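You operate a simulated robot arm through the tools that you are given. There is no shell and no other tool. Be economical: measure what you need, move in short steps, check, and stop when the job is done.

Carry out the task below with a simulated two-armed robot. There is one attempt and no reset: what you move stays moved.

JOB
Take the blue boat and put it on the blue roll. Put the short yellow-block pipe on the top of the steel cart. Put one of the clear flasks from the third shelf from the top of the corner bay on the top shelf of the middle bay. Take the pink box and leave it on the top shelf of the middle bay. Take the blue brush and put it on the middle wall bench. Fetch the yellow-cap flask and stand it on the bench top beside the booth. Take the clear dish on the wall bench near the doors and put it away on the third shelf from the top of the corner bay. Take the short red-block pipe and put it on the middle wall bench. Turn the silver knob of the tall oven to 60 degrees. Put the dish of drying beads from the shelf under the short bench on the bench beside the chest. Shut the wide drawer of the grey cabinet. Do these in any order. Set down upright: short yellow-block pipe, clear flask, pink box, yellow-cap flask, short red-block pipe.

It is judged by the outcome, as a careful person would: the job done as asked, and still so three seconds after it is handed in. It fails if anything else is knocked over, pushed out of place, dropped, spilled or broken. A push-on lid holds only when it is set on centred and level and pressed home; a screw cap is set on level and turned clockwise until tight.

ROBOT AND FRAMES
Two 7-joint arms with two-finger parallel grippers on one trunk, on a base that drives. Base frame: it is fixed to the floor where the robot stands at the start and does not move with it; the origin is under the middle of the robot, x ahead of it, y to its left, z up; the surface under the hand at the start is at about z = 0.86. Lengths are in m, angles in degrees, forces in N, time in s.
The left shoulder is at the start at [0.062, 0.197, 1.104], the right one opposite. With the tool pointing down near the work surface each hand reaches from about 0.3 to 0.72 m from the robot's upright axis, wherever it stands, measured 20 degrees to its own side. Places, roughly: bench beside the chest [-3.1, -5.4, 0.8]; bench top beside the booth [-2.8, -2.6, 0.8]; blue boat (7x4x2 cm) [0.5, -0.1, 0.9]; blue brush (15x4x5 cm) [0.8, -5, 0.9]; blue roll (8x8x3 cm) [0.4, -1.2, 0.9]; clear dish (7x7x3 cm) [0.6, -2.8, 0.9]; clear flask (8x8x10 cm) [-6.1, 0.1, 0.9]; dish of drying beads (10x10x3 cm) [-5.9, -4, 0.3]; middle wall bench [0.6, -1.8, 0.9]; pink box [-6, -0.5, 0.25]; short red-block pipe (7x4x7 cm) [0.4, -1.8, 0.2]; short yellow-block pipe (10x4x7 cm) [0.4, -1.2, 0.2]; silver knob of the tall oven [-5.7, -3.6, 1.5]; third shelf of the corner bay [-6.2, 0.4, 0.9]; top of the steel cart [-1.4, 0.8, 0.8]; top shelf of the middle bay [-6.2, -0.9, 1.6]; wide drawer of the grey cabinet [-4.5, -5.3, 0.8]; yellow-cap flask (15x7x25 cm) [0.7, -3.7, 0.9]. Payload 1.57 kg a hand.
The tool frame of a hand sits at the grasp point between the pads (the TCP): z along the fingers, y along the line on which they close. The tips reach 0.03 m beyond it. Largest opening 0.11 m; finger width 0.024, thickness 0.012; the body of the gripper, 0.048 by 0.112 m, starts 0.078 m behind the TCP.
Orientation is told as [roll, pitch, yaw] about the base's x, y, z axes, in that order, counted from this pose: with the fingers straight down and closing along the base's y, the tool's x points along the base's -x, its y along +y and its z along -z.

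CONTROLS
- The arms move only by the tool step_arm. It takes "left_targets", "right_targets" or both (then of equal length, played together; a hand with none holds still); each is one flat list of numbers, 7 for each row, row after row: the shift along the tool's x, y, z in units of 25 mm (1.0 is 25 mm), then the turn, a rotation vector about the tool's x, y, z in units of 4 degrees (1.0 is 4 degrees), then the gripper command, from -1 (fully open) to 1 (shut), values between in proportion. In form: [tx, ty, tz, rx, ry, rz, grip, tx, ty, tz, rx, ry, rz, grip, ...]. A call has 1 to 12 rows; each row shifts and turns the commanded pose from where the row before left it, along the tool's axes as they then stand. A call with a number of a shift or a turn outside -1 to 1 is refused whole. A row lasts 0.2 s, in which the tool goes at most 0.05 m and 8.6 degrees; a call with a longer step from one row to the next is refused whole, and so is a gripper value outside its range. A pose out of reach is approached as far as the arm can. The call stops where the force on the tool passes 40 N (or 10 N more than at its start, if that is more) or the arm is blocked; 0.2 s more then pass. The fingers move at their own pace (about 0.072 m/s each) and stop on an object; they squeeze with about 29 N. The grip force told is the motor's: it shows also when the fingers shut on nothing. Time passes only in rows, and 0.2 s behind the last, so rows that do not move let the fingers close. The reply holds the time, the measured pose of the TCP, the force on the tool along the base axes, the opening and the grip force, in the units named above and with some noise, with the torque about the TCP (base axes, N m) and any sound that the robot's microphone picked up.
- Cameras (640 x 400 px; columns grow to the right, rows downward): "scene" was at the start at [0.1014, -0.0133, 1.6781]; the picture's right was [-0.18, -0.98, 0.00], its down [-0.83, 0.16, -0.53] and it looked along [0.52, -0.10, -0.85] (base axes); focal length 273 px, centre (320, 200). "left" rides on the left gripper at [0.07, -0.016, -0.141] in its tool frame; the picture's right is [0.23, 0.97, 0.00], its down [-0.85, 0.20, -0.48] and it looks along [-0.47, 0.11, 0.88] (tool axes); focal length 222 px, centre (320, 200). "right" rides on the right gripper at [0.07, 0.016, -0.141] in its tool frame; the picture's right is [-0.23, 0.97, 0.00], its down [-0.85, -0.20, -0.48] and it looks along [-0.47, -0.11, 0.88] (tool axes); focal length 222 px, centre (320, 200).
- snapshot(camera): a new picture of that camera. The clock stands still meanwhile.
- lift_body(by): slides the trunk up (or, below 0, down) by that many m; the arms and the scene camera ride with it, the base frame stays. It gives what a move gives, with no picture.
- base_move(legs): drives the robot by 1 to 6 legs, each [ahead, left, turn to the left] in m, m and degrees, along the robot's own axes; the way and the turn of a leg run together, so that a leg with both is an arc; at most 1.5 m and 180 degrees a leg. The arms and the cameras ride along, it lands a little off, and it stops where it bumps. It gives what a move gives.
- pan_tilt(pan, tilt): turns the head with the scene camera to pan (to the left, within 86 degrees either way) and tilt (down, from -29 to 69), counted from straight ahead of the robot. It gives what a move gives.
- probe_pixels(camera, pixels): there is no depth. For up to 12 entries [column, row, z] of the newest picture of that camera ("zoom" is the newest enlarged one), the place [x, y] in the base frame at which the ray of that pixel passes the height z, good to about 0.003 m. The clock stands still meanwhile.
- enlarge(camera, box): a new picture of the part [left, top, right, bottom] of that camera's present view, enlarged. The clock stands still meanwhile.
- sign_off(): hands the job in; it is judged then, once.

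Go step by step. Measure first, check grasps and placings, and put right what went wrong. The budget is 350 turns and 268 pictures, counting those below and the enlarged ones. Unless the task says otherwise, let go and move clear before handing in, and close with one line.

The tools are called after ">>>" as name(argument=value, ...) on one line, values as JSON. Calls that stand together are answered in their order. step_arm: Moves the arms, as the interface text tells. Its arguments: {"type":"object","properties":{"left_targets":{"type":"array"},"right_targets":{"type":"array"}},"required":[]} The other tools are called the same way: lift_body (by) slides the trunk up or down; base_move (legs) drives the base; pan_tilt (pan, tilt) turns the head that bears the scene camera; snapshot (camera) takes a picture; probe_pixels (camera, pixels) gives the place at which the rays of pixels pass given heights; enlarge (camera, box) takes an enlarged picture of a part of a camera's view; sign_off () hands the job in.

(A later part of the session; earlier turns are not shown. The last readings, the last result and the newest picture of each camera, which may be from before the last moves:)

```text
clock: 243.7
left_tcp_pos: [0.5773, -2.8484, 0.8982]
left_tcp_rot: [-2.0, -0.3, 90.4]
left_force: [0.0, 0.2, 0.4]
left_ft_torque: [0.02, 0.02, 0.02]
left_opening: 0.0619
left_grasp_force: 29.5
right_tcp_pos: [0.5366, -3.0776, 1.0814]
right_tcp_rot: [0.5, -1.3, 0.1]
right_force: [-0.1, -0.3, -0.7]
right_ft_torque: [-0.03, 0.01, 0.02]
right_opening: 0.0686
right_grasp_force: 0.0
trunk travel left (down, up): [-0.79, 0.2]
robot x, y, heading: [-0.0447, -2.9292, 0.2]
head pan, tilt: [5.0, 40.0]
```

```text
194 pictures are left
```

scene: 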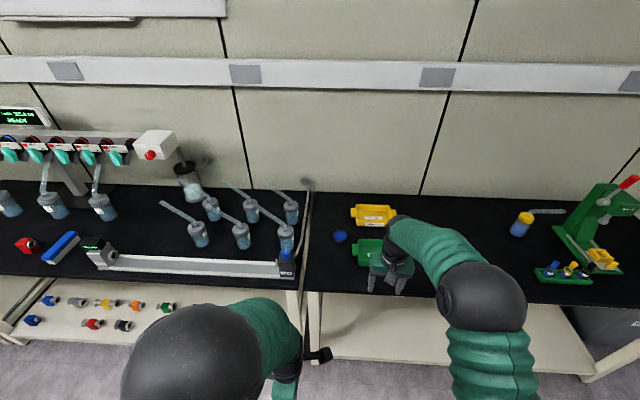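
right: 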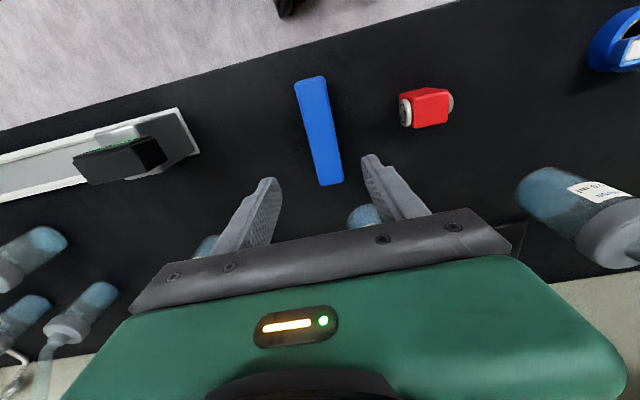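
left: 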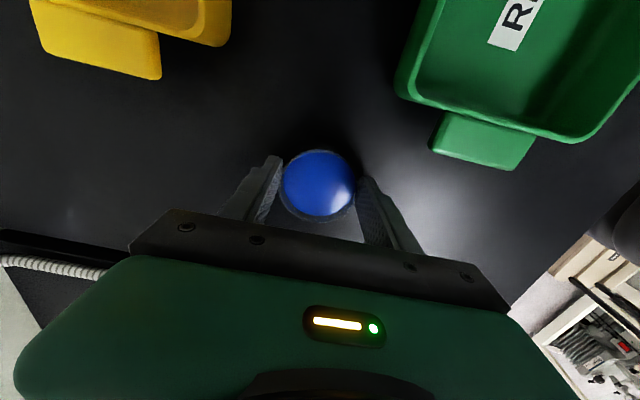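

Dish gripped (opening 0.062). I lift it, back off, slide to the flask, and tilt the right hand 56° toward horizontal.

>>> step_arm(left_targets=[0, 0, -0.5, 0, 0, 0, 1, 0, 0, -0.8, 0, 0, 0, 1, 0, 0, -0.8, 0, 0, 0, 1, 0, 0, -0.8, 0, 0, 0, 1, 0, 0, -0.8, 0, 0, 0, 1, 0, 0, -0.8, 0, 0, 0, 1, 0, 0, -0.8, 0, 0, 0, 1, 0, 0, -0.8, 0, 0, 0, 1])

>>> base_move(legs=[[-0.38, 0, 0], [0, -0.57, 0]])

>>> step_arm(right_targets=[0, 0, 0, 0, -1, 0, -1, 0, 0, 0, 0, -1, 0, -1, 0, 0, 0, 0, -1, 0, -1, 0, 0, 0, 0, -1, 0, -1, 0, 0, 0, 0, -1, 0, -1, 0, 0, 0, 0, -1, 0, -1, 0, 0, 0, 0, -1, 0, -1, 0, 0, 0, 0, -1, 0, -1, 0, 0, 0, 0, -1, 0, -1, 0, 0, 0, 0, -1, 0, -1, 0, 0, 0, 0, -1, 0, -1, 0, 0, 0, 0, -1, 0, -1])

>>> step_arm(right_targets=[0, 0, 0, 0, -1, 0, -1, 0, 0, 0, 0, -1, 0, -1])

>>> pan_tilt(pan=-5, tilt=38)

>>> snapshot(camera="scene")

>>> snapshot(camera="right")

```text
clock: 245.5
left_tcp_pos: [0.5716, -2.85, 1.05]
left_tcp_rot: [-1.9, -0.3, 90.3]
left_force: [0.1, -0.3, -0.2]
left_ft_torque: [-0.01, 0.0, 0.04]
left_opening: 0.0617
left_grasp_force: 29.1
right_tcp_pos: [0.5368, -3.0769, 1.0807]
right_tcp_rot: [0.5, -1.4, 0.2]
right_force: [0.5, -1.2, 0.2]
right_ft_torque: [0.01, 0.0, 0.0]
right_opening: 0.0688
right_grasp_force: 0.0
trunk travel left (down, up): [-0.79, 0.2]
robot x, y, heading: [-0.0467, -2.9265, -0.0]
head pan, tilt: [5.0, 40.0]
```

```text
clock: 250.8
left_tcp_pos: [0.1774, -3.4174, 1.0491]
left_tcp_rot: [-1.9, -0.1, 89.9]
left_force: [-0.1, 0.1, -0.4]
left_ft_torque: [-0.01, -0.03, -0.04]
left_opening: 0.0618
left_grasp_force: 29.0
right_tcp_pos: [0.1391, -3.6437, 1.0805]
right_tcp_rot: [0.5, -1.4, -0.2]
right_force: [0.2, -1.2, 0.4]
right_ft_torque: [-0.02, 0.04, 0.0]
right_opening: 0.0691
right_grasp_force: 0.1
trunk travel left (down, up): [-0.79, 0.2]
robot x, y, heading: [-0.4424, -3.4953, -0.3]
head pan, tilt: [5.0, 40.0]
```

```text
clock: 253.4
left_tcp_pos: [0.1755, -3.4189, 1.0509]
left_tcp_rot: [-2.1, -0.3, 90.0]
left_force: [-0.1, -1.0, -0.7]
left_ft_torque: [0.01, -0.02, 0.03]
left_opening: 0.062
left_grasp_force: 29.2
right_tcp_pos: [0.1383, -3.6458, 1.0824]
right_tcp_rot: [1.0, -49.5, -1.0]
right_force: [-1.1, 0.1, 0.1]
right_ft_torque: [0.0, 0.03, -0.02]
right_opening: 0.1102
right_grasp_force: 0.1
trunk travel left (down, up): [-0.79, 0.2]
robot x, y, heading: [-0.4422, -3.4942, -0.6]
head pan, tilt: [5.0, 40.0]
```

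```text
clock: 254.0
left_tcp_pos: [0.1747, -3.4195, 1.0505]
left_tcp_rot: [-2.0, -0.3, 90.0]
left_force: [0.5, -0.1, -0.7]
left_ft_torque: [0.0, 0.01, 0.02]
left_opening: 0.0619
left_grasp_force: 29.0
right_tcp_pos: [0.1384, -3.6461, 1.0828]
right_tcp_rot: [1.3, -57.4, -1.2]
right_force: [-0.5, -0.8, 1.0]
right_ft_torque: [0.02, -0.01, 0.0]
right_opening: 0.11
right_grasp_force: 0.1
trunk travel left (down, up): [-0.79, 0.2]
robot x, y, heading: [-0.4413, -3.4941, -0.6]
head pan, tilt: [5.0, 40.0]
```

```text
clock: 254.7
left_tcp_pos: [0.1741, -3.4201, 1.0501]
left_tcp_rot: [-2.0, -0.2, 89.9]
left_force: [0.2, 0.8, 0.1]
left_ft_torque: [0.02, 0.01, 0.0]
left_opening: 0.062
left_grasp_force: 29.4
right_tcp_pos: [0.1385, -3.6457, 1.0837]
right_tcp_rot: [1.2, -57.6, -1.3]
right_force: [0.3, -0.7, 0.4]
right_ft_torque: [0.0, 0.0, 0.0]
right_opening: 0.11
right_grasp_force: 0.0
trunk travel left (down, up): [-0.79, 0.2]
robot x, y, heading: [-0.4423, -3.4946, -0.6]
head pan, tilt: [-5.0, 38.0]
```

```text
193 pictures are left
```

scene: 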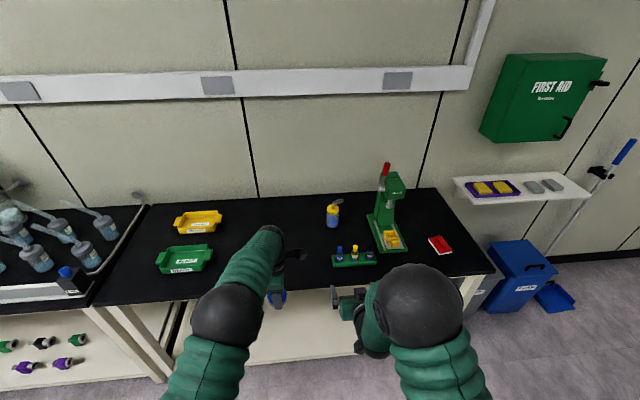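

```text
192 pictures are left
```

right: 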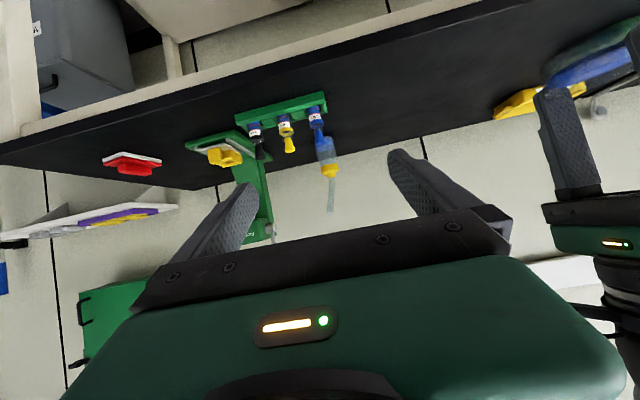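

I probe the bottle from this view.

>>> enlarge(camera="scene", box=[300, 180, 420, 280])

```text
4.00 times, centred on (360, 230) of scene
```

zoom: 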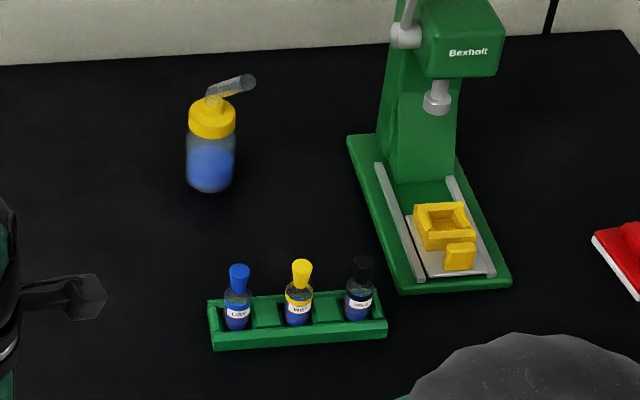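

>>> probe_pixels(camera="zoom", pixels=[[210, 192, 0.86], [186, 165, 0.9], [235, 165, 0.9], [210, 138, 0.95], [211, 100, 1.0], [245, 80, 1.08], [238, 265, 0.94], [300, 265, 0.94], [365, 265, 0.94], [207, 305, 0.88], [207, 345, 0.86], [350, 140, 0.87], [395, 290, 0.87]])

```text
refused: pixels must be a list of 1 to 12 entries
```

>>> probe_pixels(camera="zoom", pixels=[[210, 192, 0.86], [186, 165, 0.9], [235, 165, 0.9], [210, 138, 0.95], [211, 100, 1.0], [245, 80, 1.08], [238, 265, 0.94], [300, 265, 0.94], [207, 305, 0.88], [207, 345, 0.86], [350, 140, 0.87], [395, 290, 0.87]])

```text
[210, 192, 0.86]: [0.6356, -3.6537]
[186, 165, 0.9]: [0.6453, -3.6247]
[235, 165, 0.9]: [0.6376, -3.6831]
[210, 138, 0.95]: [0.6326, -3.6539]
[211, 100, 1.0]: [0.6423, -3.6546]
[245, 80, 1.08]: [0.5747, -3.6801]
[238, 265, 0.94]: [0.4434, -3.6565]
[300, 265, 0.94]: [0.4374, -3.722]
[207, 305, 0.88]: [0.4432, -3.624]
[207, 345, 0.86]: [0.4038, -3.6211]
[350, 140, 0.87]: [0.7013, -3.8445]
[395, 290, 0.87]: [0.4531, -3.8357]
```

Bottle axis is at [0.668, -3.654], body z 0.86-0.94, spout end about [0.555, -3.68, 1.095]; rack bottles top about 0.955. I lower the tilted hand to z 0.99 and drive in 0.42.

>>> step_arm(right_targets=[0.79, 0, 0.505, 0, 0, 0, -1, 0.79, 0, 0.505, 0, 0, 0, -1, 0.79, 0, 0.505, 0, 0, 0, -1, 0.79, 0, 0.505, 0, 0, 0, -1])

>>> base_move(legs=[[0.4, 0, 0.6]])

>>> snapshot(camera="right")

>>> snapshot(camera="scene")

```text
clock: 255.7
left_tcp_pos: [0.1754, -3.4189, 1.0498]
left_tcp_rot: [-2.1, -0.2, 89.9]
left_force: [-0.4, -0.2, -0.8]
left_ft_torque: [0.03, 0.04, -0.01]
left_opening: 0.0621
left_grasp_force: 29.9
right_tcp_pos: [0.1389, -3.6454, 0.9897]
right_tcp_rot: [1.2, -57.4, -1.3]
right_force: [1.1, -0.3, -0.3]
right_ft_torque: [-0.03, 0.02, 0.0]
right_opening: 0.1098
right_grasp_force: 0.1
trunk travel left (down, up): [-0.79, 0.2]
robot x, y, heading: [-0.4415, -3.493, -0.6]
head pan, tilt: [-5.0, 38.0]
```

```text
clock: 258.2
left_tcp_pos: [0.5625, -3.4051, 1.0527]
left_tcp_rot: [-2.1, -0.3, 91.1]
left_force: [0.5, 0.0, -0.9]
left_ft_torque: [0.01, 0.01, 0.02]
left_opening: 0.0619
left_grasp_force: 28.9
right_tcp_pos: [0.5308, -3.6337, 0.9913]
right_tcp_rot: [1.1, -57.7, -0.1]
right_force: [-0.5, 0.3, -0.3]
right_ft_torque: [-0.01, 0.0, -0.02]
right_opening: 0.1103
right_grasp_force: 0.1
trunk travel left (down, up): [-0.79, 0.2]
robot x, y, heading: [-0.0532, -3.4918, 0.7]
head pan, tilt: [-5.0, 38.0]
```

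```text
190 pictures are left
```

right: 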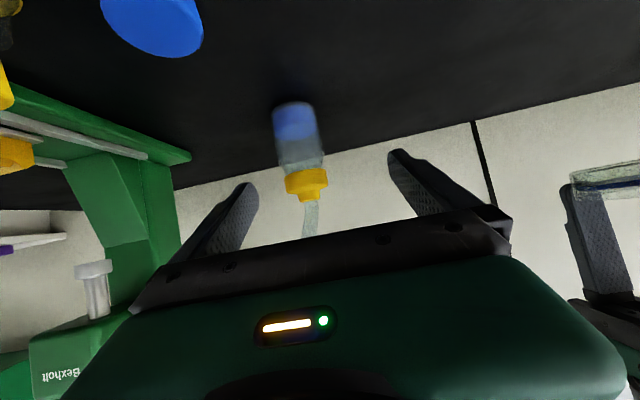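

```text
189 pictures are left
```

scene: 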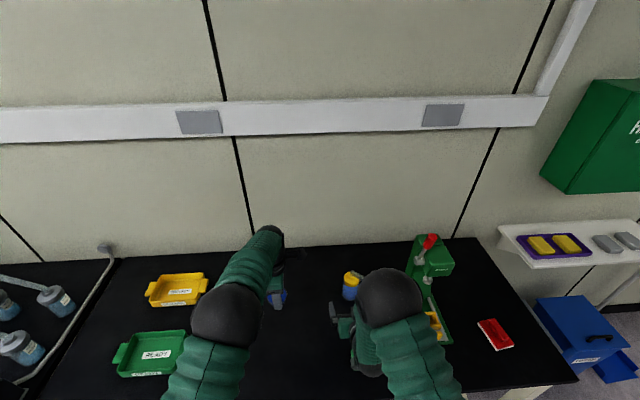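

The hand needs 2 cm more to the right (-y). I shift it and move forward level to x 0.60, then look.

>>> step_arm(right_targets=[0, -0.4, 0, 0, 0, 0, -1, 0, -0.4, 0, 0, 0, 0, -1, -0.5, 0, 0.79, 0, 0, 0, -1, -0.5, 0, 0.79, 0, 0, 0, -1, -0.5, 0, 0.79, 0, 0, 0, -1, 0, 0, 0, 0, 0, 0, -1])

>>> snapshot(camera="right")

>>> enlarge(camera="scene", box=[270, 220, 470, 360])

```text
clock: 259.6
left_tcp_pos: [0.563, -3.4053, 1.0524]
left_tcp_rot: [-2.1, -0.3, 91.1]
left_force: [0.3, 0.1, -0.3]
left_ft_torque: [0.01, 0.0, 0.0]
left_opening: 0.062
left_grasp_force: 28.7
right_tcp_pos: [0.6028, -3.6514, 0.9883]
right_tcp_rot: [1.2, -57.6, -0.2]
right_force: [-0.3, 0.5, 1.0]
right_ft_torque: [-0.01, -0.02, 0.0]
right_opening: 0.1102
right_grasp_force: 0.0
trunk travel left (down, up): [-0.79, 0.2]
robot x, y, heading: [-0.0521, -3.4905, 0.8]
head pan, tilt: [-5.0, 38.0]
```

```text
188 pictures are left
```

right: 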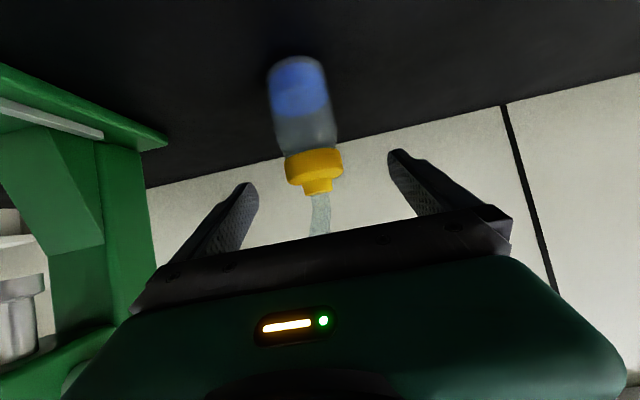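

```text
2.86 times, centred on (370, 290) of scene
```

zoom: 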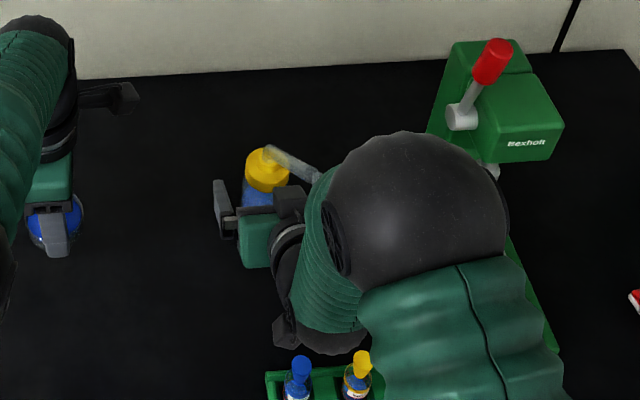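

The bottle sits between the fingers, slightly left of centre. I go forward-down the remaining way.

>>> step_arm(right_targets=[0.28, -0.06, 0.795, 0, 0, 0, -1, 0.28, -0.06, 0.795, 0, 0, 0, -1, 0.28, -0.06, 0.795, 0, 0, 0, -1, 0.28, -0.03, 0.795, 0, 0, 0, -1, 0, 0, 0, 0, 0, 0, -1])

>>> snapshot(camera="right")

```text
clock: 260.8
left_tcp_pos: [0.563, -3.4068, 1.0524]
left_tcp_rot: [-2.2, -0.3, 91.1]
left_force: [-0.5, -0.1, -0.2]
left_ft_torque: [-0.01, 0.01, -0.02]
left_opening: 0.062
left_grasp_force: 28.4
right_tcp_pos: [0.6539, -3.6521, 0.9233]
right_tcp_rot: [1.1, -57.7, -0.1]
right_force: [-0.2, 1.0, -0.5]
right_ft_torque: [0.02, -0.03, -0.01]
right_opening: 0.11
right_grasp_force: 0.1
trunk travel left (down, up): [-0.79, 0.2]
robot x, y, heading: [-0.0511, -3.4941, 0.7]
head pan, tilt: [-5.0, 38.0]
```

```text
186 pictures are left
```

right: 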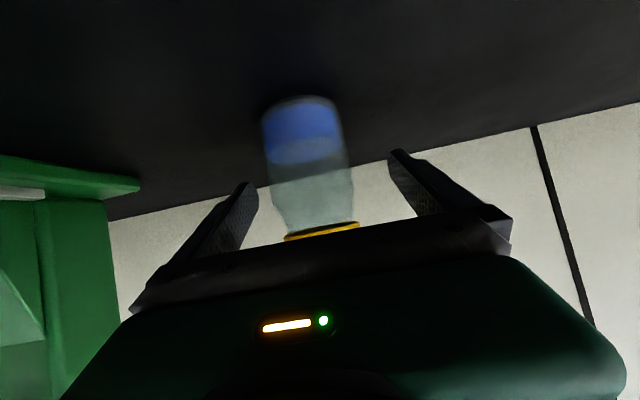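

Nearly there; a last small move, then close.

>>> step_arm(right_targets=[0.35, -0.16, 0.79, 0, 0, 0, -1, 0, 0, 0, 0, 0, 0, -1, 0, 0, 0, 0, 0, 0, -0.5, 0, 0, 0, 0, 0, 0, -0.2, 0, 0, 0, 0, 0, 0, 0.3, 0, 0, 0, 0, 0, 0, 1, 0, 0, 0, 0, 0, 0, 1, 0, 0, 0, 0, 0, 0, 1])

>>> snapshot(camera="right")

```text
clock: 262.6
left_tcp_pos: [0.5632, -3.4059, 1.0514]
left_tcp_rot: [-2.1, -0.3, 91.1]
left_force: [0.6, 0.6, -0.3]
left_ft_torque: [0.01, 0.01, -0.01]
left_opening: 0.0619
left_grasp_force: 29.2
right_tcp_pos: [0.6669, -3.6571, 0.9068]
right_tcp_rot: [1.2, -57.6, -0.2]
right_force: [1.5, -0.6, 1.3]
right_ft_torque: [-0.15, -0.06, 0.0]
right_opening: 0.0611
right_grasp_force: 29.2
trunk travel left (down, up): [-0.79, 0.2]
robot x, y, heading: [-0.0502, -3.4954, 0.8]
head pan, tilt: [-5.0, 38.0]
```

```text
185 pictures are left
```

right: 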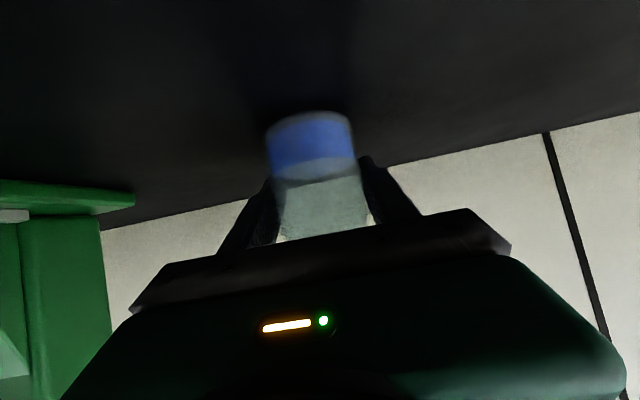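

Gripped (0.061). I lift straight up 0.15 m, back off, and look.

>>> step_arm(right_targets=[-0.42, 0, -0.27, 0, 0, 0, 1, -0.843, 0, -0.537, 0, 0, 0, 1, -0.843, 0, -0.537, 0, 0, 0, 1, -0.843, 0, -0.537, 0, 0, 0, 1, -0.843, 0, -0.537, 0, 0, 0, 1, -0.843, 0, -0.537, 0, 0, 0, 1, -0.843, 0, -0.537, 0, 0, 0, 1])

>>> base_move(legs=[[-0.35, 0, 0]])

>>> snapshot(camera="scene")

```text
clock: 264.2
left_tcp_pos: [0.5623, -3.4059, 1.052]
left_tcp_rot: [-2.1, -0.3, 91.2]
left_force: [0.9, 0.3, -1.2]
left_ft_torque: [-0.02, -0.01, 0.01]
left_opening: 0.062
left_grasp_force: 29.2
right_tcp_pos: [0.6653, -3.6595, 1.0702]
right_tcp_rot: [1.2, -57.6, 0.0]
right_force: [0.5, 0.5, -1.8]
right_ft_torque: [-0.02, 0.0, 0.0]
right_opening: 0.061
right_grasp_force: 29.5
trunk travel left (down, up): [-0.79, 0.2]
robot x, y, heading: [-0.0523, -3.494, 0.4]
head pan, tilt: [-5.0, 38.0]
```

```text
clock: 266.4
left_tcp_pos: [0.2113, -3.4107, 1.0501]
left_tcp_rot: [-2.0, -0.3, 91.1]
left_force: [0.1, -0.3, -0.6]
left_ft_torque: [-0.02, 0.01, 0.02]
left_opening: 0.0616
left_grasp_force: 29.3
right_tcp_pos: [0.3151, -3.6654, 1.0678]
right_tcp_rot: [1.2, -57.4, -0.1]
right_force: [0.3, 0.0, -2.3]
right_ft_torque: [0.02, -0.01, 0.0]
right_opening: 0.0613
right_grasp_force: 29.4
trunk travel left (down, up): [-0.79, 0.2]
robot x, y, heading: [-0.4068, -3.4973, 0.6]
head pan, tilt: [-5.0, 38.0]
```

```text
184 pictures are left
```

scene: 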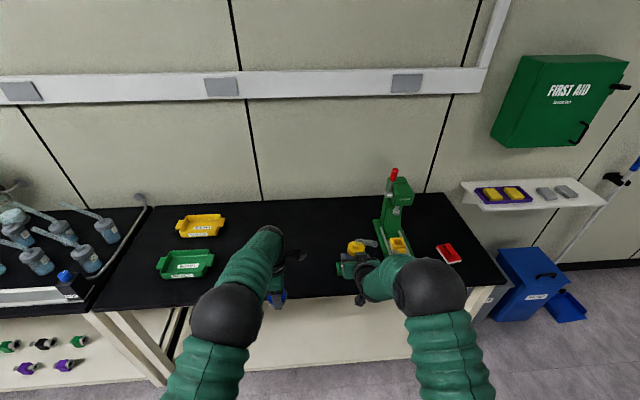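

Both held. I slide south to about y -4.5, turn clockwise to face west and look at the aisle.

>>> base_move(legs=[[-0.1, -1.0, 0], [0, 0, -90], [0, 0, -90]])

>>> pan_tilt(pan=0, tilt=20)

>>> snapshot(camera="scene")

>>> pan_tilt(pan=-50, tilt=20)

>>> snapshot(camera="scene")

```text
clock: 279.4
left_tcp_pos: [-1.1013, -4.6461, 1.0531]
left_tcp_rot: [-2.2, -0.3, -86.1]
left_force: [-0.7, -0.3, -0.2]
left_ft_torque: [0.04, -0.03, 0.02]
left_opening: 0.0618
left_grasp_force: 29.2
right_tcp_pos: [-1.217, -4.3964, 1.0714]
right_tcp_rot: [1.2, -57.7, -177.3]
right_force: [-0.8, -0.5, -1.7]
right_ft_torque: [-0.03, 0.03, 0.02]
right_opening: 0.061
right_grasp_force: 29.3
trunk travel left (down, up): [-0.79, 0.2]
robot x, y, heading: [-0.4937, -4.5328, -176.6]
head pan, tilt: [-5.0, 38.0]
```

```text
clock: 280.2
left_tcp_pos: [-1.099, -4.6453, 1.0553]
left_tcp_rot: [-2.4, -0.3, -86.2]
left_force: [-0.2, 0.1, 0.1]
left_ft_torque: [-0.01, 0.03, 0.01]
left_opening: 0.062
left_grasp_force: 28.5
right_tcp_pos: [-1.2131, -4.3968, 1.0725]
right_tcp_rot: [1.3, -57.8, -177.4]
right_force: [-0.1, 0.6, -2.6]
right_ft_torque: [0.0, 0.05, -0.01]
right_opening: 0.0612
right_grasp_force: 28.5
trunk travel left (down, up): [-0.79, 0.2]
robot x, y, heading: [-0.4894, -4.5325, -176.6]
head pan, tilt: [0.0, 20.0]
```

```text
183 pictures are left
```

scene: 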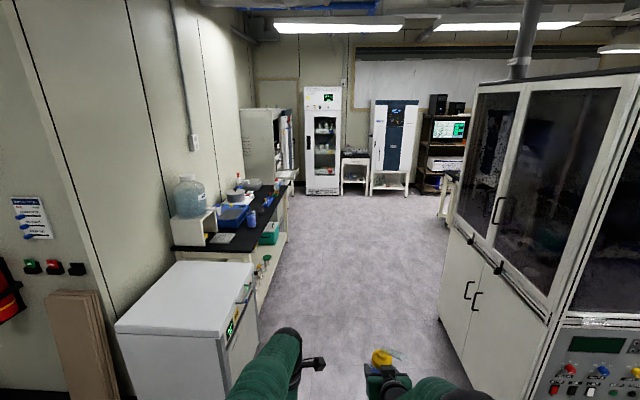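

```text
clock: 281.3
left_tcp_pos: [-1.1002, -4.6453, 1.0541]
left_tcp_rot: [-2.3, -0.3, -86.3]
left_force: [-0.4, -0.5, -0.4]
left_ft_torque: [0.0, -0.01, -0.01]
left_opening: 0.0621
left_grasp_force: 29.0
right_tcp_pos: [-1.2138, -4.3964, 1.0715]
right_tcp_rot: [1.2, -57.8, -177.4]
right_force: [0.8, 0.0, -2.5]
right_ft_torque: [0.0, 0.03, -0.03]
right_opening: 0.0609
right_grasp_force: 29.3
trunk travel left (down, up): [-0.79, 0.2]
robot x, y, heading: [-0.497, -4.5347, -176.5]
head pan, tilt: [-50.0, 20.0]
```

```text
182 pictures are left
```

scene: 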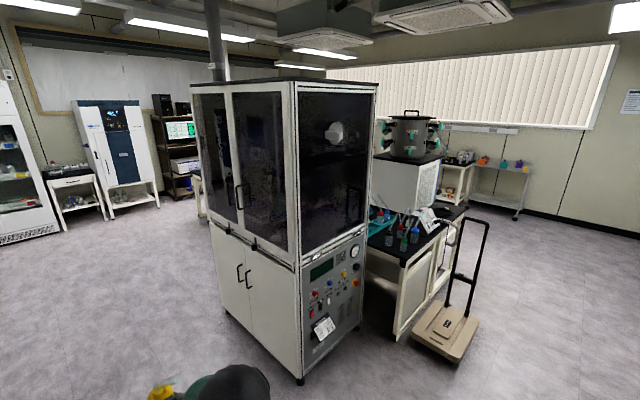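

The booth stands right of the aisle; the island bench continues behind it. I probe the aisle's width.

>>> probe_pixels(camera="scene", pixels=[[300, 383, 0.0], [231, 312, 0.0], [410, 340, 0.0], [204, 222, 0.0], [163, 208, 0.0], [107, 220, 0.0], [463, 355, 0.0]])

>>> pan_tilt(pan=0, tilt=20)

>>> enlarge(camera="scene", box=[160, 60, 480, 260])

>>> probe_pixels(camera="zoom", pixels=[[255, 255, 0.0], [200, 400, 0.0], [255, 240, 0.8], [560, 395, 0.0], [575, 330, 0.0]])

```text
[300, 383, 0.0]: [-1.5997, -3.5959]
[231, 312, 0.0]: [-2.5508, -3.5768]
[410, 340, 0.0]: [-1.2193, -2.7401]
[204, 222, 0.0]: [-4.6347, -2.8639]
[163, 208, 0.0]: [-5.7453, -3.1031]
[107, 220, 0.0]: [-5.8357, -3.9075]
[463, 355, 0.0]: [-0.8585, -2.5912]
```

```text
clock: 282.5
left_tcp_pos: [-1.0984, -4.6442, 1.0549]
left_tcp_rot: [-2.3, -0.2, -86.2]
left_force: [0.4, 0.1, -1.5]
left_ft_torque: [-0.01, -0.02, -0.05]
left_opening: 0.0619
left_grasp_force: 29.0
right_tcp_pos: [-1.2139, -4.3969, 1.0725]
right_tcp_rot: [1.2, -57.7, -177.4]
right_force: [-0.4, 1.0, -2.3]
right_ft_torque: [-0.03, 0.05, 0.02]
right_opening: 0.0609
right_grasp_force: 29.2
trunk travel left (down, up): [-0.79, 0.2]
robot x, y, heading: [-0.4943, -4.5309, -176.8]
head pan, tilt: [0.0, 20.0]
```

```text
2.00 times, centred on (320, 160) of scene
```

zoom: 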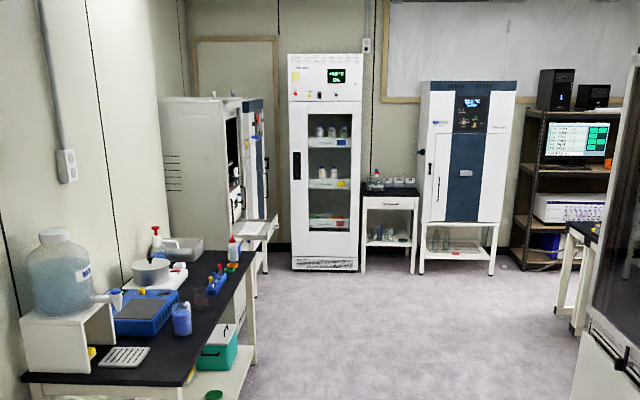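

```text
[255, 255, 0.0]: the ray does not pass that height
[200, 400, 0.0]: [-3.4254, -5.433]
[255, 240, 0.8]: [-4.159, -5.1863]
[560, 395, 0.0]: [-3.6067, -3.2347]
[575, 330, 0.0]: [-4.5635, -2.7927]
```

The aisle is wide (booth face y -3.59, south bench edge about -5.1). I drive west to x about -3.25, turn north and look at the bench beside the booth.

>>> base_move(legs=[[1.4, 0, -3.2], [1.36, 0, 0], [0, 0, -90]])

>>> pan_tilt(pan=0, tilt=28)

>>> snapshot(camera="scene")

```text
clock: 299.4
left_tcp_pos: [-3.261, -3.9684, 1.0538]
left_tcp_rot: [-2.4, -0.4, -179.3]
left_force: [0.2, -0.5, 0.2]
left_ft_torque: [0.02, -0.01, 0.0]
left_opening: 0.0619
left_grasp_force: 28.6
right_tcp_pos: [-3.0065, -3.8685, 1.0725]
right_tcp_rot: [1.3, -57.8, 89.5]
right_force: [-0.4, -0.1, -2.4]
right_ft_torque: [0.0, 0.03, 0.01]
right_opening: 0.061
right_grasp_force: 29.4
trunk travel left (down, up): [-0.79, 0.2]
robot x, y, heading: [-3.1804, -4.5809, 90.3]
head pan, tilt: [0.0, 20.0]
```

```text
clock: 300.1
left_tcp_pos: [-3.2609, -3.9703, 1.0558]
left_tcp_rot: [-2.5, -0.3, -179.3]
left_force: [0.1, 0.1, -0.7]
left_ft_torque: [0.03, 0.03, -0.02]
left_opening: 0.0618
left_grasp_force: 28.7
right_tcp_pos: [-3.0059, -3.8709, 1.0731]
right_tcp_rot: [1.2, -57.9, 89.4]
right_force: [-0.5, 0.0, -3.0]
right_ft_torque: [0.07, -0.01, 0.04]
right_opening: 0.0607
right_grasp_force: 28.6
trunk travel left (down, up): [-0.79, 0.2]
robot x, y, heading: [-3.1813, -4.5793, 90.1]
head pan, tilt: [0.0, 28.0]
```

```text
180 pictures are left
```

scene: 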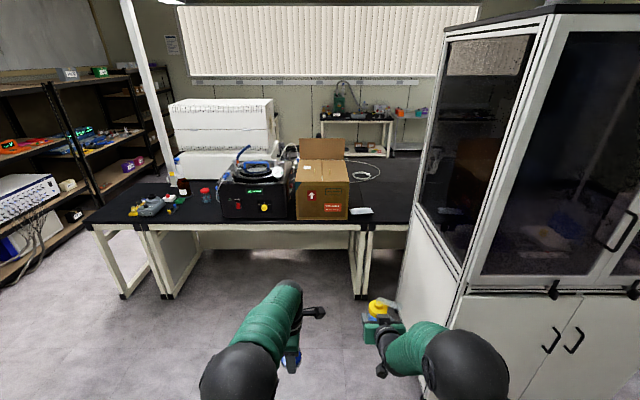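

The bench by the booth: a leg boundary at px 360. I zoom and probe.

>>> enlarge(camera="scene", box=[280, 130, 440, 260])

>>> probe_pixels(camera="scene", pixels=[[150, 228, 0.82], [355, 228, 0.82], [368, 228, 0.82], [405, 228, 0.82], [410, 185, 0.82], [385, 160, 0.82], [362, 211, 0.83], [412, 218, 0.82], [348, 218, 0.82], [362, 298, 0.0]])

```text
3.08 times, centred on (360, 195) of scene
```

zoom: 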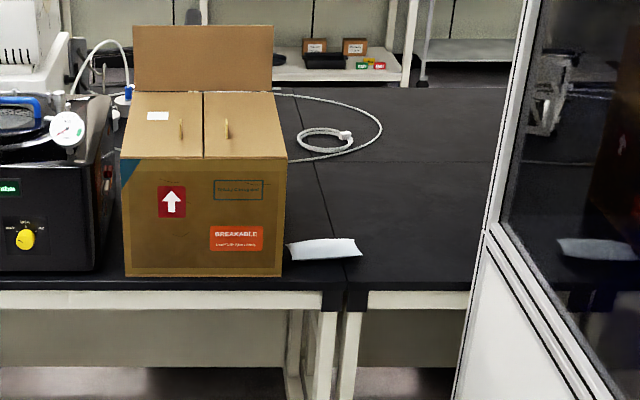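

```text
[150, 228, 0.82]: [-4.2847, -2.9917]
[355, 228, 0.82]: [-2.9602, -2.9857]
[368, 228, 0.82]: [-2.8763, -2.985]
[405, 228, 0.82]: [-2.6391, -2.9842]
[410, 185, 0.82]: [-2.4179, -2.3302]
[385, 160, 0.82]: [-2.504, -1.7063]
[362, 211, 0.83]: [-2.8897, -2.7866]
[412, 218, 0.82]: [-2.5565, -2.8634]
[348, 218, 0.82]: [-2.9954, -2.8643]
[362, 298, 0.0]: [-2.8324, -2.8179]
```

The free bench patch is right of the white pouch, at about [-2.72, -2.68]. I pull the left hand back and up, go ahead 1 m, and turn to heading 62 to keep the right elbow off the booth.

>>> step_arm(left_targets=[0, 1, -0.5, 0, 0, 0, 1, 0, 1, -0.5, 0, 0, 0, 1, 0, 1, -0.5, 0, 0, 0, 1, 0, 1, -0.5, 0, 0, 0, 1, 0, 1, -0.5, 0, 0, 0, 1, 0, 1, -0.5, 0, 0, 0, 1, 0, 1, -0.5, 0, 0, 0, 1, 0, 1, -0.5, 0, 0, 0, 1, 0, 1, -0.5, 0, 0, 0, 1, 0, 1, -0.5, 0, 0, 0, 1, 0, 1, -0.5, 0, 0, 0, 1, 0, 1, -0.5, 0, 0, 0, 1])

>>> base_move(legs=[[0.9, 0.1, 0], [0, 0, -28]])

>>> pan_tilt(pan=-5, tilt=40)

>>> snapshot(camera="scene")

```text
clock: 302.7
left_tcp_pos: [-3.2601, -4.2802, 1.193]
left_tcp_rot: [-2.6, -0.3, -179.3]
left_force: [0.8, -0.5, -1.0]
left_ft_torque: [0.04, -0.04, 0.01]
left_opening: 0.0618
left_grasp_force: 28.6
right_tcp_pos: [-3.0072, -3.8719, 1.0752]
right_tcp_rot: [1.2, -58.0, 89.5]
right_force: [-0.1, 0.4, -2.4]
right_ft_torque: [0.05, 0.01, -0.01]
right_opening: 0.0609
right_grasp_force: 28.4
trunk travel left (down, up): [-0.79, 0.2]
robot x, y, heading: [-3.1794, -4.5809, 90.1]
head pan, tilt: [0.0, 28.0]
```

```text
clock: 309.0
left_tcp_pos: [-3.202, -3.3445, 1.1928]
left_tcp_rot: [-2.4, -0.3, 151.8]
left_force: [-1.1, 0.1, -0.1]
left_ft_torque: [-0.01, -0.01, 0.0]
left_opening: 0.0618
left_grasp_force: 29.0
right_tcp_pos: [-2.785, -3.109, 1.0733]
right_tcp_rot: [1.1, -57.9, 60.5]
right_force: [1.4, -0.4, -2.3]
right_ft_torque: [0.03, 0.04, 0.01]
right_opening: 0.061
right_grasp_force: 29.1
trunk travel left (down, up): [-0.79, 0.2]
robot x, y, heading: [-3.2779, -3.6424, 61.2]
head pan, tilt: [0.0, 28.0]
```

```text
clock: 309.8
left_tcp_pos: [-3.2026, -3.3433, 1.193]
left_tcp_rot: [-2.6, -0.3, 151.9]
left_force: [0.4, -0.4, -1.2]
left_ft_torque: [-0.02, 0.02, 0.03]
left_opening: 0.0617
left_grasp_force: 28.9
right_tcp_pos: [-2.7846, -3.1097, 1.0755]
right_tcp_rot: [1.2, -58.0, 60.6]
right_force: [-0.4, 0.3, -2.9]
right_ft_torque: [0.02, -0.01, 0.03]
right_opening: 0.0611
right_grasp_force: 29.3
trunk travel left (down, up): [-0.79, 0.2]
robot x, y, heading: [-3.28, -3.6447, 61.2]
head pan, tilt: [-5.0, 40.0]
```

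```text
178 pictures are left
```

scene: 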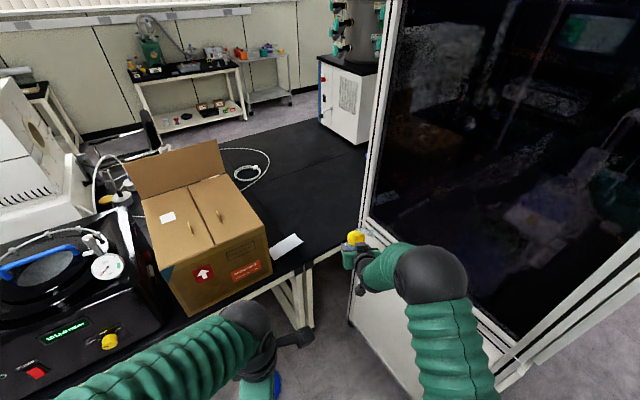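

I check the booth's near corner and the free area on the bench from this view.

>>> probe_pixels(camera="scene", pixels=[[350, 322, 0.0], [362, 200, 0.82], [347, 240, 0.82], [330, 245, 0.82], [320, 255, 0.82], [303, 240, 0.83], [275, 254, 0.83], [290, 255, 0.82], [265, 270, 0.82], [425, 398, 0.0]])

>>> enlarge(camera="scene", box=[250, 180, 470, 330])

```text
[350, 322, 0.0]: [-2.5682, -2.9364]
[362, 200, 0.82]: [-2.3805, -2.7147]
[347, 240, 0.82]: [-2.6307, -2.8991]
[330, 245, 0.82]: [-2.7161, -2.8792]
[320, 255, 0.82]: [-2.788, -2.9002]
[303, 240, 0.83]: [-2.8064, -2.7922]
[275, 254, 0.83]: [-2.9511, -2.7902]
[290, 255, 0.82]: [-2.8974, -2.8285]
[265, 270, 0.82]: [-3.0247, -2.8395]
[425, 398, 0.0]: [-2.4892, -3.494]
```

```text
2.67 times, centred on (360, 255) of scene
```

zoom: 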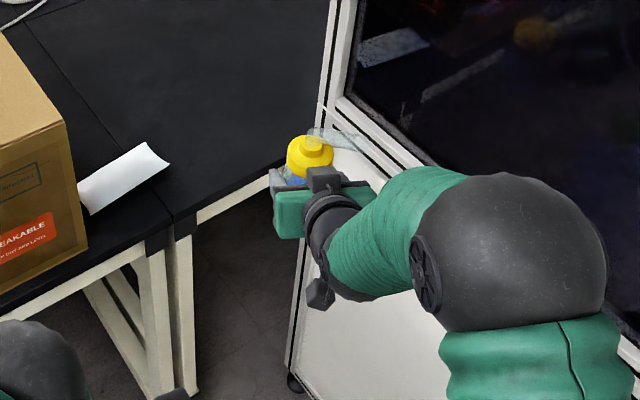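

The booth's corner is at [-2.57, -2.94], the pouch ends at x -2.81. I slide left 0.14 and go ahead 0.41 to hold the flask over [-2.71, -2.68].

>>> base_move(legs=[[0, 0.141, 0], [0.4, 0, 0]])

>>> snapshot(camera="scene")

>>> snapshot(camera="right")

```text
clock: 313.2
left_tcp_pos: [-3.1607, -2.9281, 1.1928]
left_tcp_rot: [-2.7, 0.3, 152.5]
left_force: [-0.5, -0.5, -0.1]
left_ft_torque: [-0.01, 0.01, 0.0]
left_opening: 0.0616
left_grasp_force: 28.6
right_tcp_pos: [-2.7456, -2.6887, 1.0787]
right_tcp_rot: [0.2, -58.1, 62.2]
right_force: [-1.5, 0.5, -2.1]
right_ft_torque: [0.03, -0.03, -0.06]
right_opening: 0.0609
right_grasp_force: 28.9
trunk travel left (down, up): [-0.79, 0.2]
robot x, y, heading: [-3.221, -3.2335, 61.7]
head pan, tilt: [-5.0, 40.0]
```

```text
176 pictures are left
```

scene: 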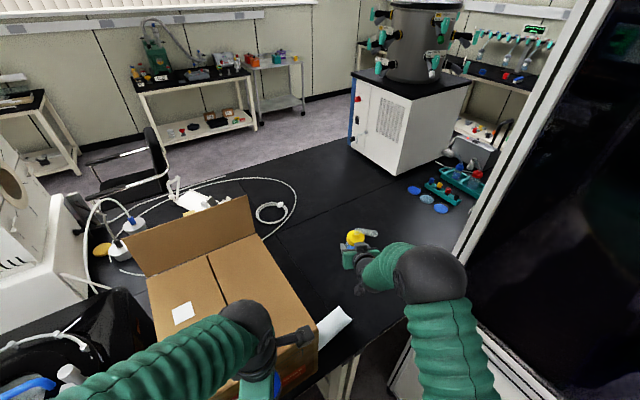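

```text
175 pictures are left
```

right: 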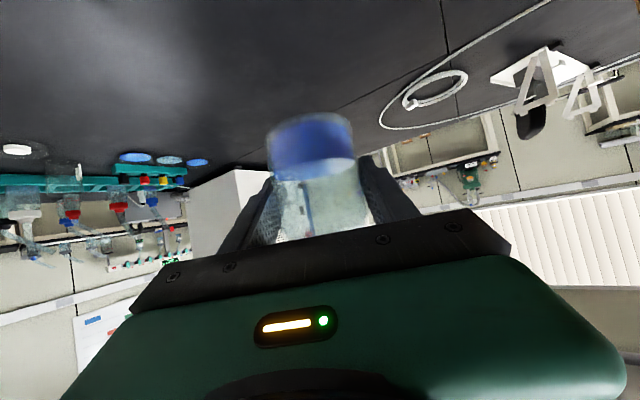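

The hand's camera would come down over the white pouch, so I first shift 7.5 cm right and 5 cm forward, then lower 0.17.

>>> step_arm(right_targets=[0, -1, 0, 0, 0, 0, 1, 0, -1, 0, 0, 0, 0, 1, 0, -1, 0, 0, 0, 0, 1, -0.53, 0, 0.848, 0, 0, 0, 1, -0.53, 0, 0.848, 0, 0, 0, 1, 0.848, 0, 0.53, 0, 0, 0, 1, 0.848, 0, 0.53, 0, 0, 0, 1, 0.848, 0, 0.53, 0, 0, 0, 1, 0.848, 0, 0.53, 0, 0, 0, 1, 0.848, 0, 0.53, 0, 0, 0, 1, 0.6, 0, 0.37, 0, 0, 0, 1, 0, 0, 0, 0, 0, 0, 1])

>>> snapshot(camera="right")

>>> enlarge(camera="scene", box=[280, 190, 500, 350])

```text
clock: 315.8
left_tcp_pos: [-3.1517, -2.9314, 1.1934]
left_tcp_rot: [-2.6, -0.2, 152.5]
left_force: [1.0, -1.1, -0.3]
left_ft_torque: [0.02, 0.02, -0.03]
left_opening: 0.0617
left_grasp_force: 29.5
right_tcp_pos: [-2.6479, -2.6828, 0.9318]
right_tcp_rot: [1.1, -58.1, 61.5]
right_force: [0.4, -0.4, -1.4]
right_ft_torque: [0.0, -0.04, 0.02]
right_opening: 0.061
right_grasp_force: 29.0
trunk travel left (down, up): [-0.79, 0.2]
robot x, y, heading: [-3.2234, -3.2337, 62.0]
head pan, tilt: [-5.0, 40.0]
```

```text
174 pictures are left
```

right: 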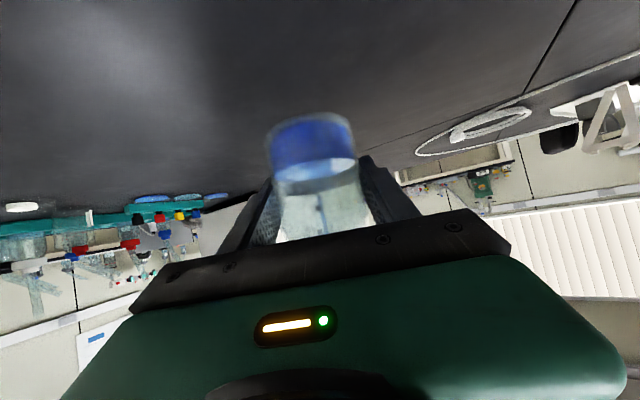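

```text
2.50 times, centred on (390, 270) of scene
```

zoom: 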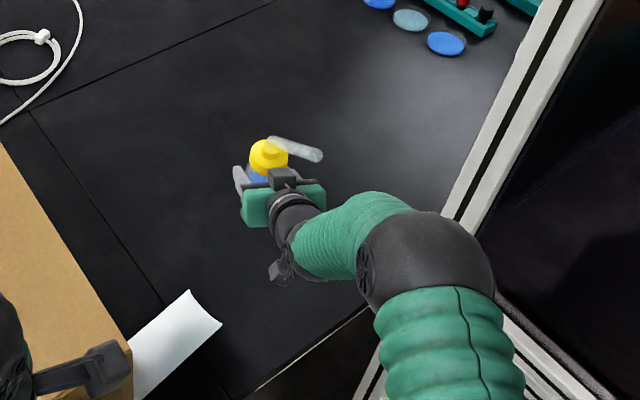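

Clear around. I keep lowering, slower.

>>> step_arm(right_targets=[0.42, 0, 0.265, 0, 0, 0, 1, 0.42, 0, 0.265, 0, 0, 0, 1, 0.3, 0, 0.19, 0, 0, 0, 1, 0, 0, 0, 0, 0, 0, 1])

>>> step_arm(right_targets=[0.127, 0, 0.08, 0, 0, 0, 1, 0.127, 0, 0.08, 0, 0, 0, 1, 0.127, 0, 0.08, 0, 0, 0, 1, 0.127, 0, 0.08, 0, 0, 0, 1, 0, 0, 0, 0, 0, 0, 1])

```text
clock: 316.8
left_tcp_pos: [-3.1507, -2.9327, 1.1928]
left_tcp_rot: [-2.5, -0.3, 152.5]
left_force: [-0.2, -0.1, -0.9]
left_ft_torque: [-0.02, 0.01, -0.01]
left_opening: 0.0617
left_grasp_force: 29.3
right_tcp_pos: [-2.6489, -2.6823, 0.8987]
right_tcp_rot: [1.2, -58.2, 61.3]
right_force: [-0.7, 0.1, -2.4]
right_ft_torque: [0.01, 0.01, -0.01]
right_opening: 0.0608
right_grasp_force: 28.7
trunk travel left (down, up): [-0.79, 0.2]
robot x, y, heading: [-3.2244, -3.2319, 62.1]
head pan, tilt: [-5.0, 40.0]
```

```text
clock: 318.0
left_tcp_pos: [-3.1503, -2.9317, 1.1932]
left_tcp_rot: [-2.7, -0.4, 152.5]
left_force: [-0.5, -0.6, -1.5]
left_ft_torque: [0.0, 0.0, 0.02]
left_opening: 0.062
left_grasp_force: 28.8
right_tcp_pos: [-2.6496, -2.6821, 0.8833]
right_tcp_rot: [1.1, -58.1, 61.3]
right_force: [-0.3, 0.6, -1.9]
right_ft_torque: [-0.01, -0.02, -0.02]
right_opening: 0.0608
right_grasp_force: 28.6
trunk travel left (down, up): [-0.79, 0.2]
robot x, y, heading: [-3.2215, -3.2327, 62.1]
head pan, tilt: [-5.0, 40.0]
```

>>> step_arm(right_targets=[0.127, 0, 0.08, 0, 0, 0, 1, 0.127, 0, 0.08, 0, 0, 0, 1, 0.127, 0, 0.08, 0, 0, 0, 1, 0, 0, 0, 0, 0, 0, 1])

>>> snapshot(camera="right")

```text
clock: 319.0
left_tcp_pos: [-3.1496, -2.9314, 1.1929]
left_tcp_rot: [-2.6, -0.3, 152.4]
left_force: [0.3, 0.0, -0.1]
left_ft_torque: [0.02, 0.03, 0.0]
left_opening: 0.0619
left_grasp_force: 28.7
right_tcp_pos: [-2.6491, -2.6817, 0.8727]
right_tcp_rot: [1.2, -58.1, 61.4]
right_force: [-0.1, -0.6, -1.9]
right_ft_torque: [0.0, -0.03, -0.01]
right_opening: 0.0611
right_grasp_force: 29.3
trunk travel left (down, up): [-0.79, 0.2]
robot x, y, heading: [-3.2232, -3.2325, 62.4]
head pan, tilt: [-5.0, 40.0]
```

```text
172 pictures are left
```

right: 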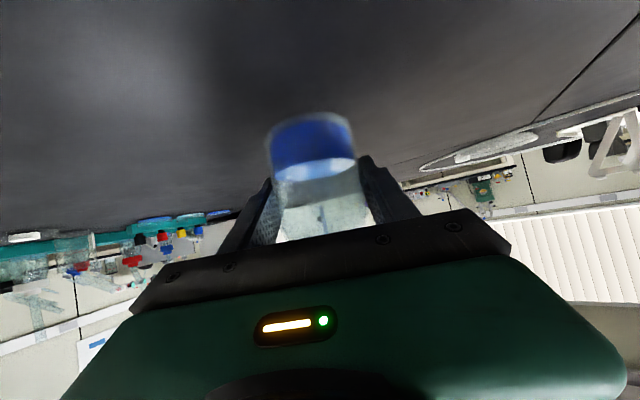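

Still free; I continue down.

>>> step_arm(right_targets=[0.127, 0, 0.08, 0, 0, 0, 1, 0.127, 0, 0.08, 0, 0, 0, 1, 0.127, 0, 0.08, 0, 0, 0, 1, 0, 0, 0, 0, 0, 0, 1])

>>> step_arm(right_targets=[0.1, 0, 0.063, 0, 0, 0, 1, 0.1, 0, 0.063, 0, 0, 0, 1, 0, 0, 0, 0, 0, 0, 1])

```text
clock: 320.0
left_tcp_pos: [-3.1504, -2.9327, 1.1937]
left_tcp_rot: [-2.6, -0.4, 152.5]
left_force: [0.2, 0.9, -1.0]
left_ft_torque: [-0.01, 0.0, 0.03]
left_opening: 0.0617
left_grasp_force: 29.2
right_tcp_pos: [-2.6473, -2.6804, 0.8604]
right_tcp_rot: [1.1, -58.0, 61.2]
right_force: [0.3, 0.7, -2.6]
right_ft_torque: [0.03, -0.02, -0.01]
right_opening: 0.0609
right_grasp_force: 28.8
trunk travel left (down, up): [-0.79, 0.2]
robot x, y, heading: [-3.2222, -3.2338, 62.0]
head pan, tilt: [-5.0, 40.0]
```

```text
clock: 320.8
left_tcp_pos: [-3.1494, -2.9334, 1.1936]
left_tcp_rot: [-2.7, -0.3, 152.6]
left_force: [-0.2, 0.5, 0.2]
left_ft_torque: [0.03, -0.01, -0.03]
left_opening: 0.0618
left_grasp_force: 28.8
right_tcp_pos: [-2.6489, -2.6795, 0.8549]
right_tcp_rot: [1.2, -58.2, 61.3]
right_force: [0.0, -0.6, -3.3]
right_ft_torque: [0.03, 0.0, -0.03]
right_opening: 0.0608
right_grasp_force: 29.0
trunk travel left (down, up): [-0.79, 0.2]
robot x, y, heading: [-3.221, -3.2316, 62.1]
head pan, tilt: [-5.0, 40.0]
```

>>> step_arm(right_targets=[0.1, 0, 0.063, 0, 0, 0, 1, 0.1, 0, 0.063, 0, 0, 0, 1, 0.1, 0, 0.063, 0, 0, 0, 1, 0, 0, 0, 0, 0, 0, 1])

>>> step_arm(right_targets=[0.08, 0, 0.05, 0, 0, 0, 1, 0.08, 0, 0.05, 0, 0, 0, 1, 0, 0, 0, 0, 0, 0, 1])

```text
clock: 321.8
left_tcp_pos: [-3.1504, -2.9332, 1.1933]
left_tcp_rot: [-2.7, -0.3, 152.5]
left_force: [0.0, 1.0, -0.8]
left_ft_torque: [-0.05, 0.01, 0.0]
left_opening: 0.0619
left_grasp_force: 28.7
right_tcp_pos: [-2.6478, -2.681, 0.8478]
right_tcp_rot: [1.2, -58.2, 61.4]
right_force: [-0.4, 1.3, 2.8]
right_ft_torque: [-0.06, -0.05, 0.02]
right_opening: 0.0609
right_grasp_force: 28.6
trunk travel left (down, up): [-0.79, 0.2]
robot x, y, heading: [-3.2196, -3.233, 61.9]
head pan, tilt: [-5.0, 40.0]
```

```text
clock: 322.6
left_tcp_pos: [-3.152, -2.9338, 1.1947]
left_tcp_rot: [-2.8, -0.1, 152.5]
left_force: [-0.8, -0.2, -1.1]
left_ft_torque: [-0.05, -0.01, 0.01]
left_opening: 0.0619
left_grasp_force: 28.8
right_tcp_pos: [-2.6493, -2.681, 0.8447]
right_tcp_rot: [1.0, -58.3, 61.5]
right_force: [2.0, 3.0, 16.6]
right_ft_torque: [-0.32, -0.19, 0.06]
right_opening: 0.0609
right_grasp_force: 28.7
trunk travel left (down, up): [-0.79, 0.2]
robot x, y, heading: [-3.2194, -3.2304, 62.0]
head pan, tilt: [-5.0, 40.0]
```

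Set down (17 N). I open and retreat straight back along the fingers.

>>> step_arm(right_targets=[-0.03, 0, -0.02, 0, 0, 0, 0.4, 0, 0, 0, 0, 0, 0, -0.2, 0, 0, 0, 0, 0, 0, -0.6, 0, 0, 0, 0, 0, 0, -1, 0, 0, 0, 0, 0, 0, -1, 0, 0, -0.6, 0, 0, 0, -1, 0, 0, -1, 0, 0, 0, -1, 0, 0, -1, 0, 0, 0, -1, 0, 0, -1, 0, 0, 0, -1, 0, 0, -1, 0, 0, 0, -1, 0, 0, -1, 0, 0, 0, -1])

>>> snapshot(camera="right")

>>> snapshot(camera="scene")

```text
clock: 325.0
left_tcp_pos: [-3.1512, -2.933, 1.1922]
left_tcp_rot: [-2.6, -0.3, 152.4]
left_force: [0.2, 0.0, -0.2]
left_ft_torque: [-0.03, 0.01, 0.0]
left_opening: 0.0619
left_grasp_force: 28.9
right_tcp_pos: [-2.7032, -2.7855, 0.9176]
right_tcp_rot: [1.1, -58.2, 61.2]
right_force: [0.2, 0.4, -0.1]
right_ft_torque: [0.01, 0.0, 0.01]
right_opening: 0.1098
right_grasp_force: 0.0
trunk travel left (down, up): [-0.79, 0.2]
robot x, y, heading: [-3.2204, -3.2368, 61.7]
head pan, tilt: [-5.0, 40.0]
```

```text
171 pictures are left
```

right: 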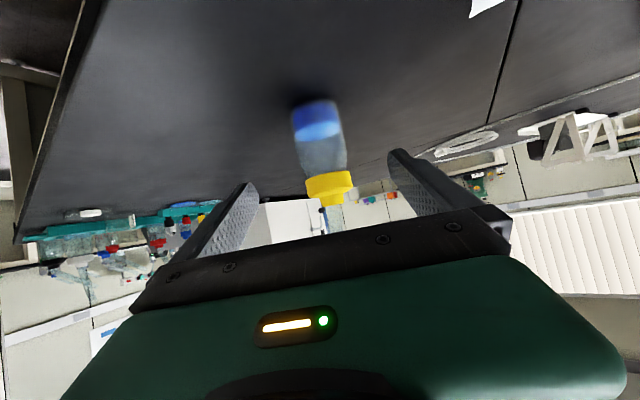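

```text
170 pictures are left
```

scene: 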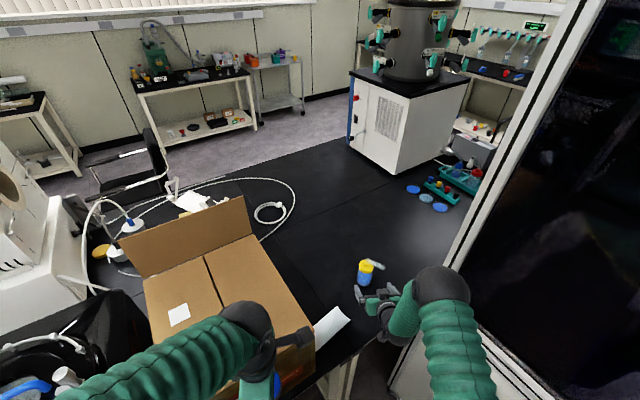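

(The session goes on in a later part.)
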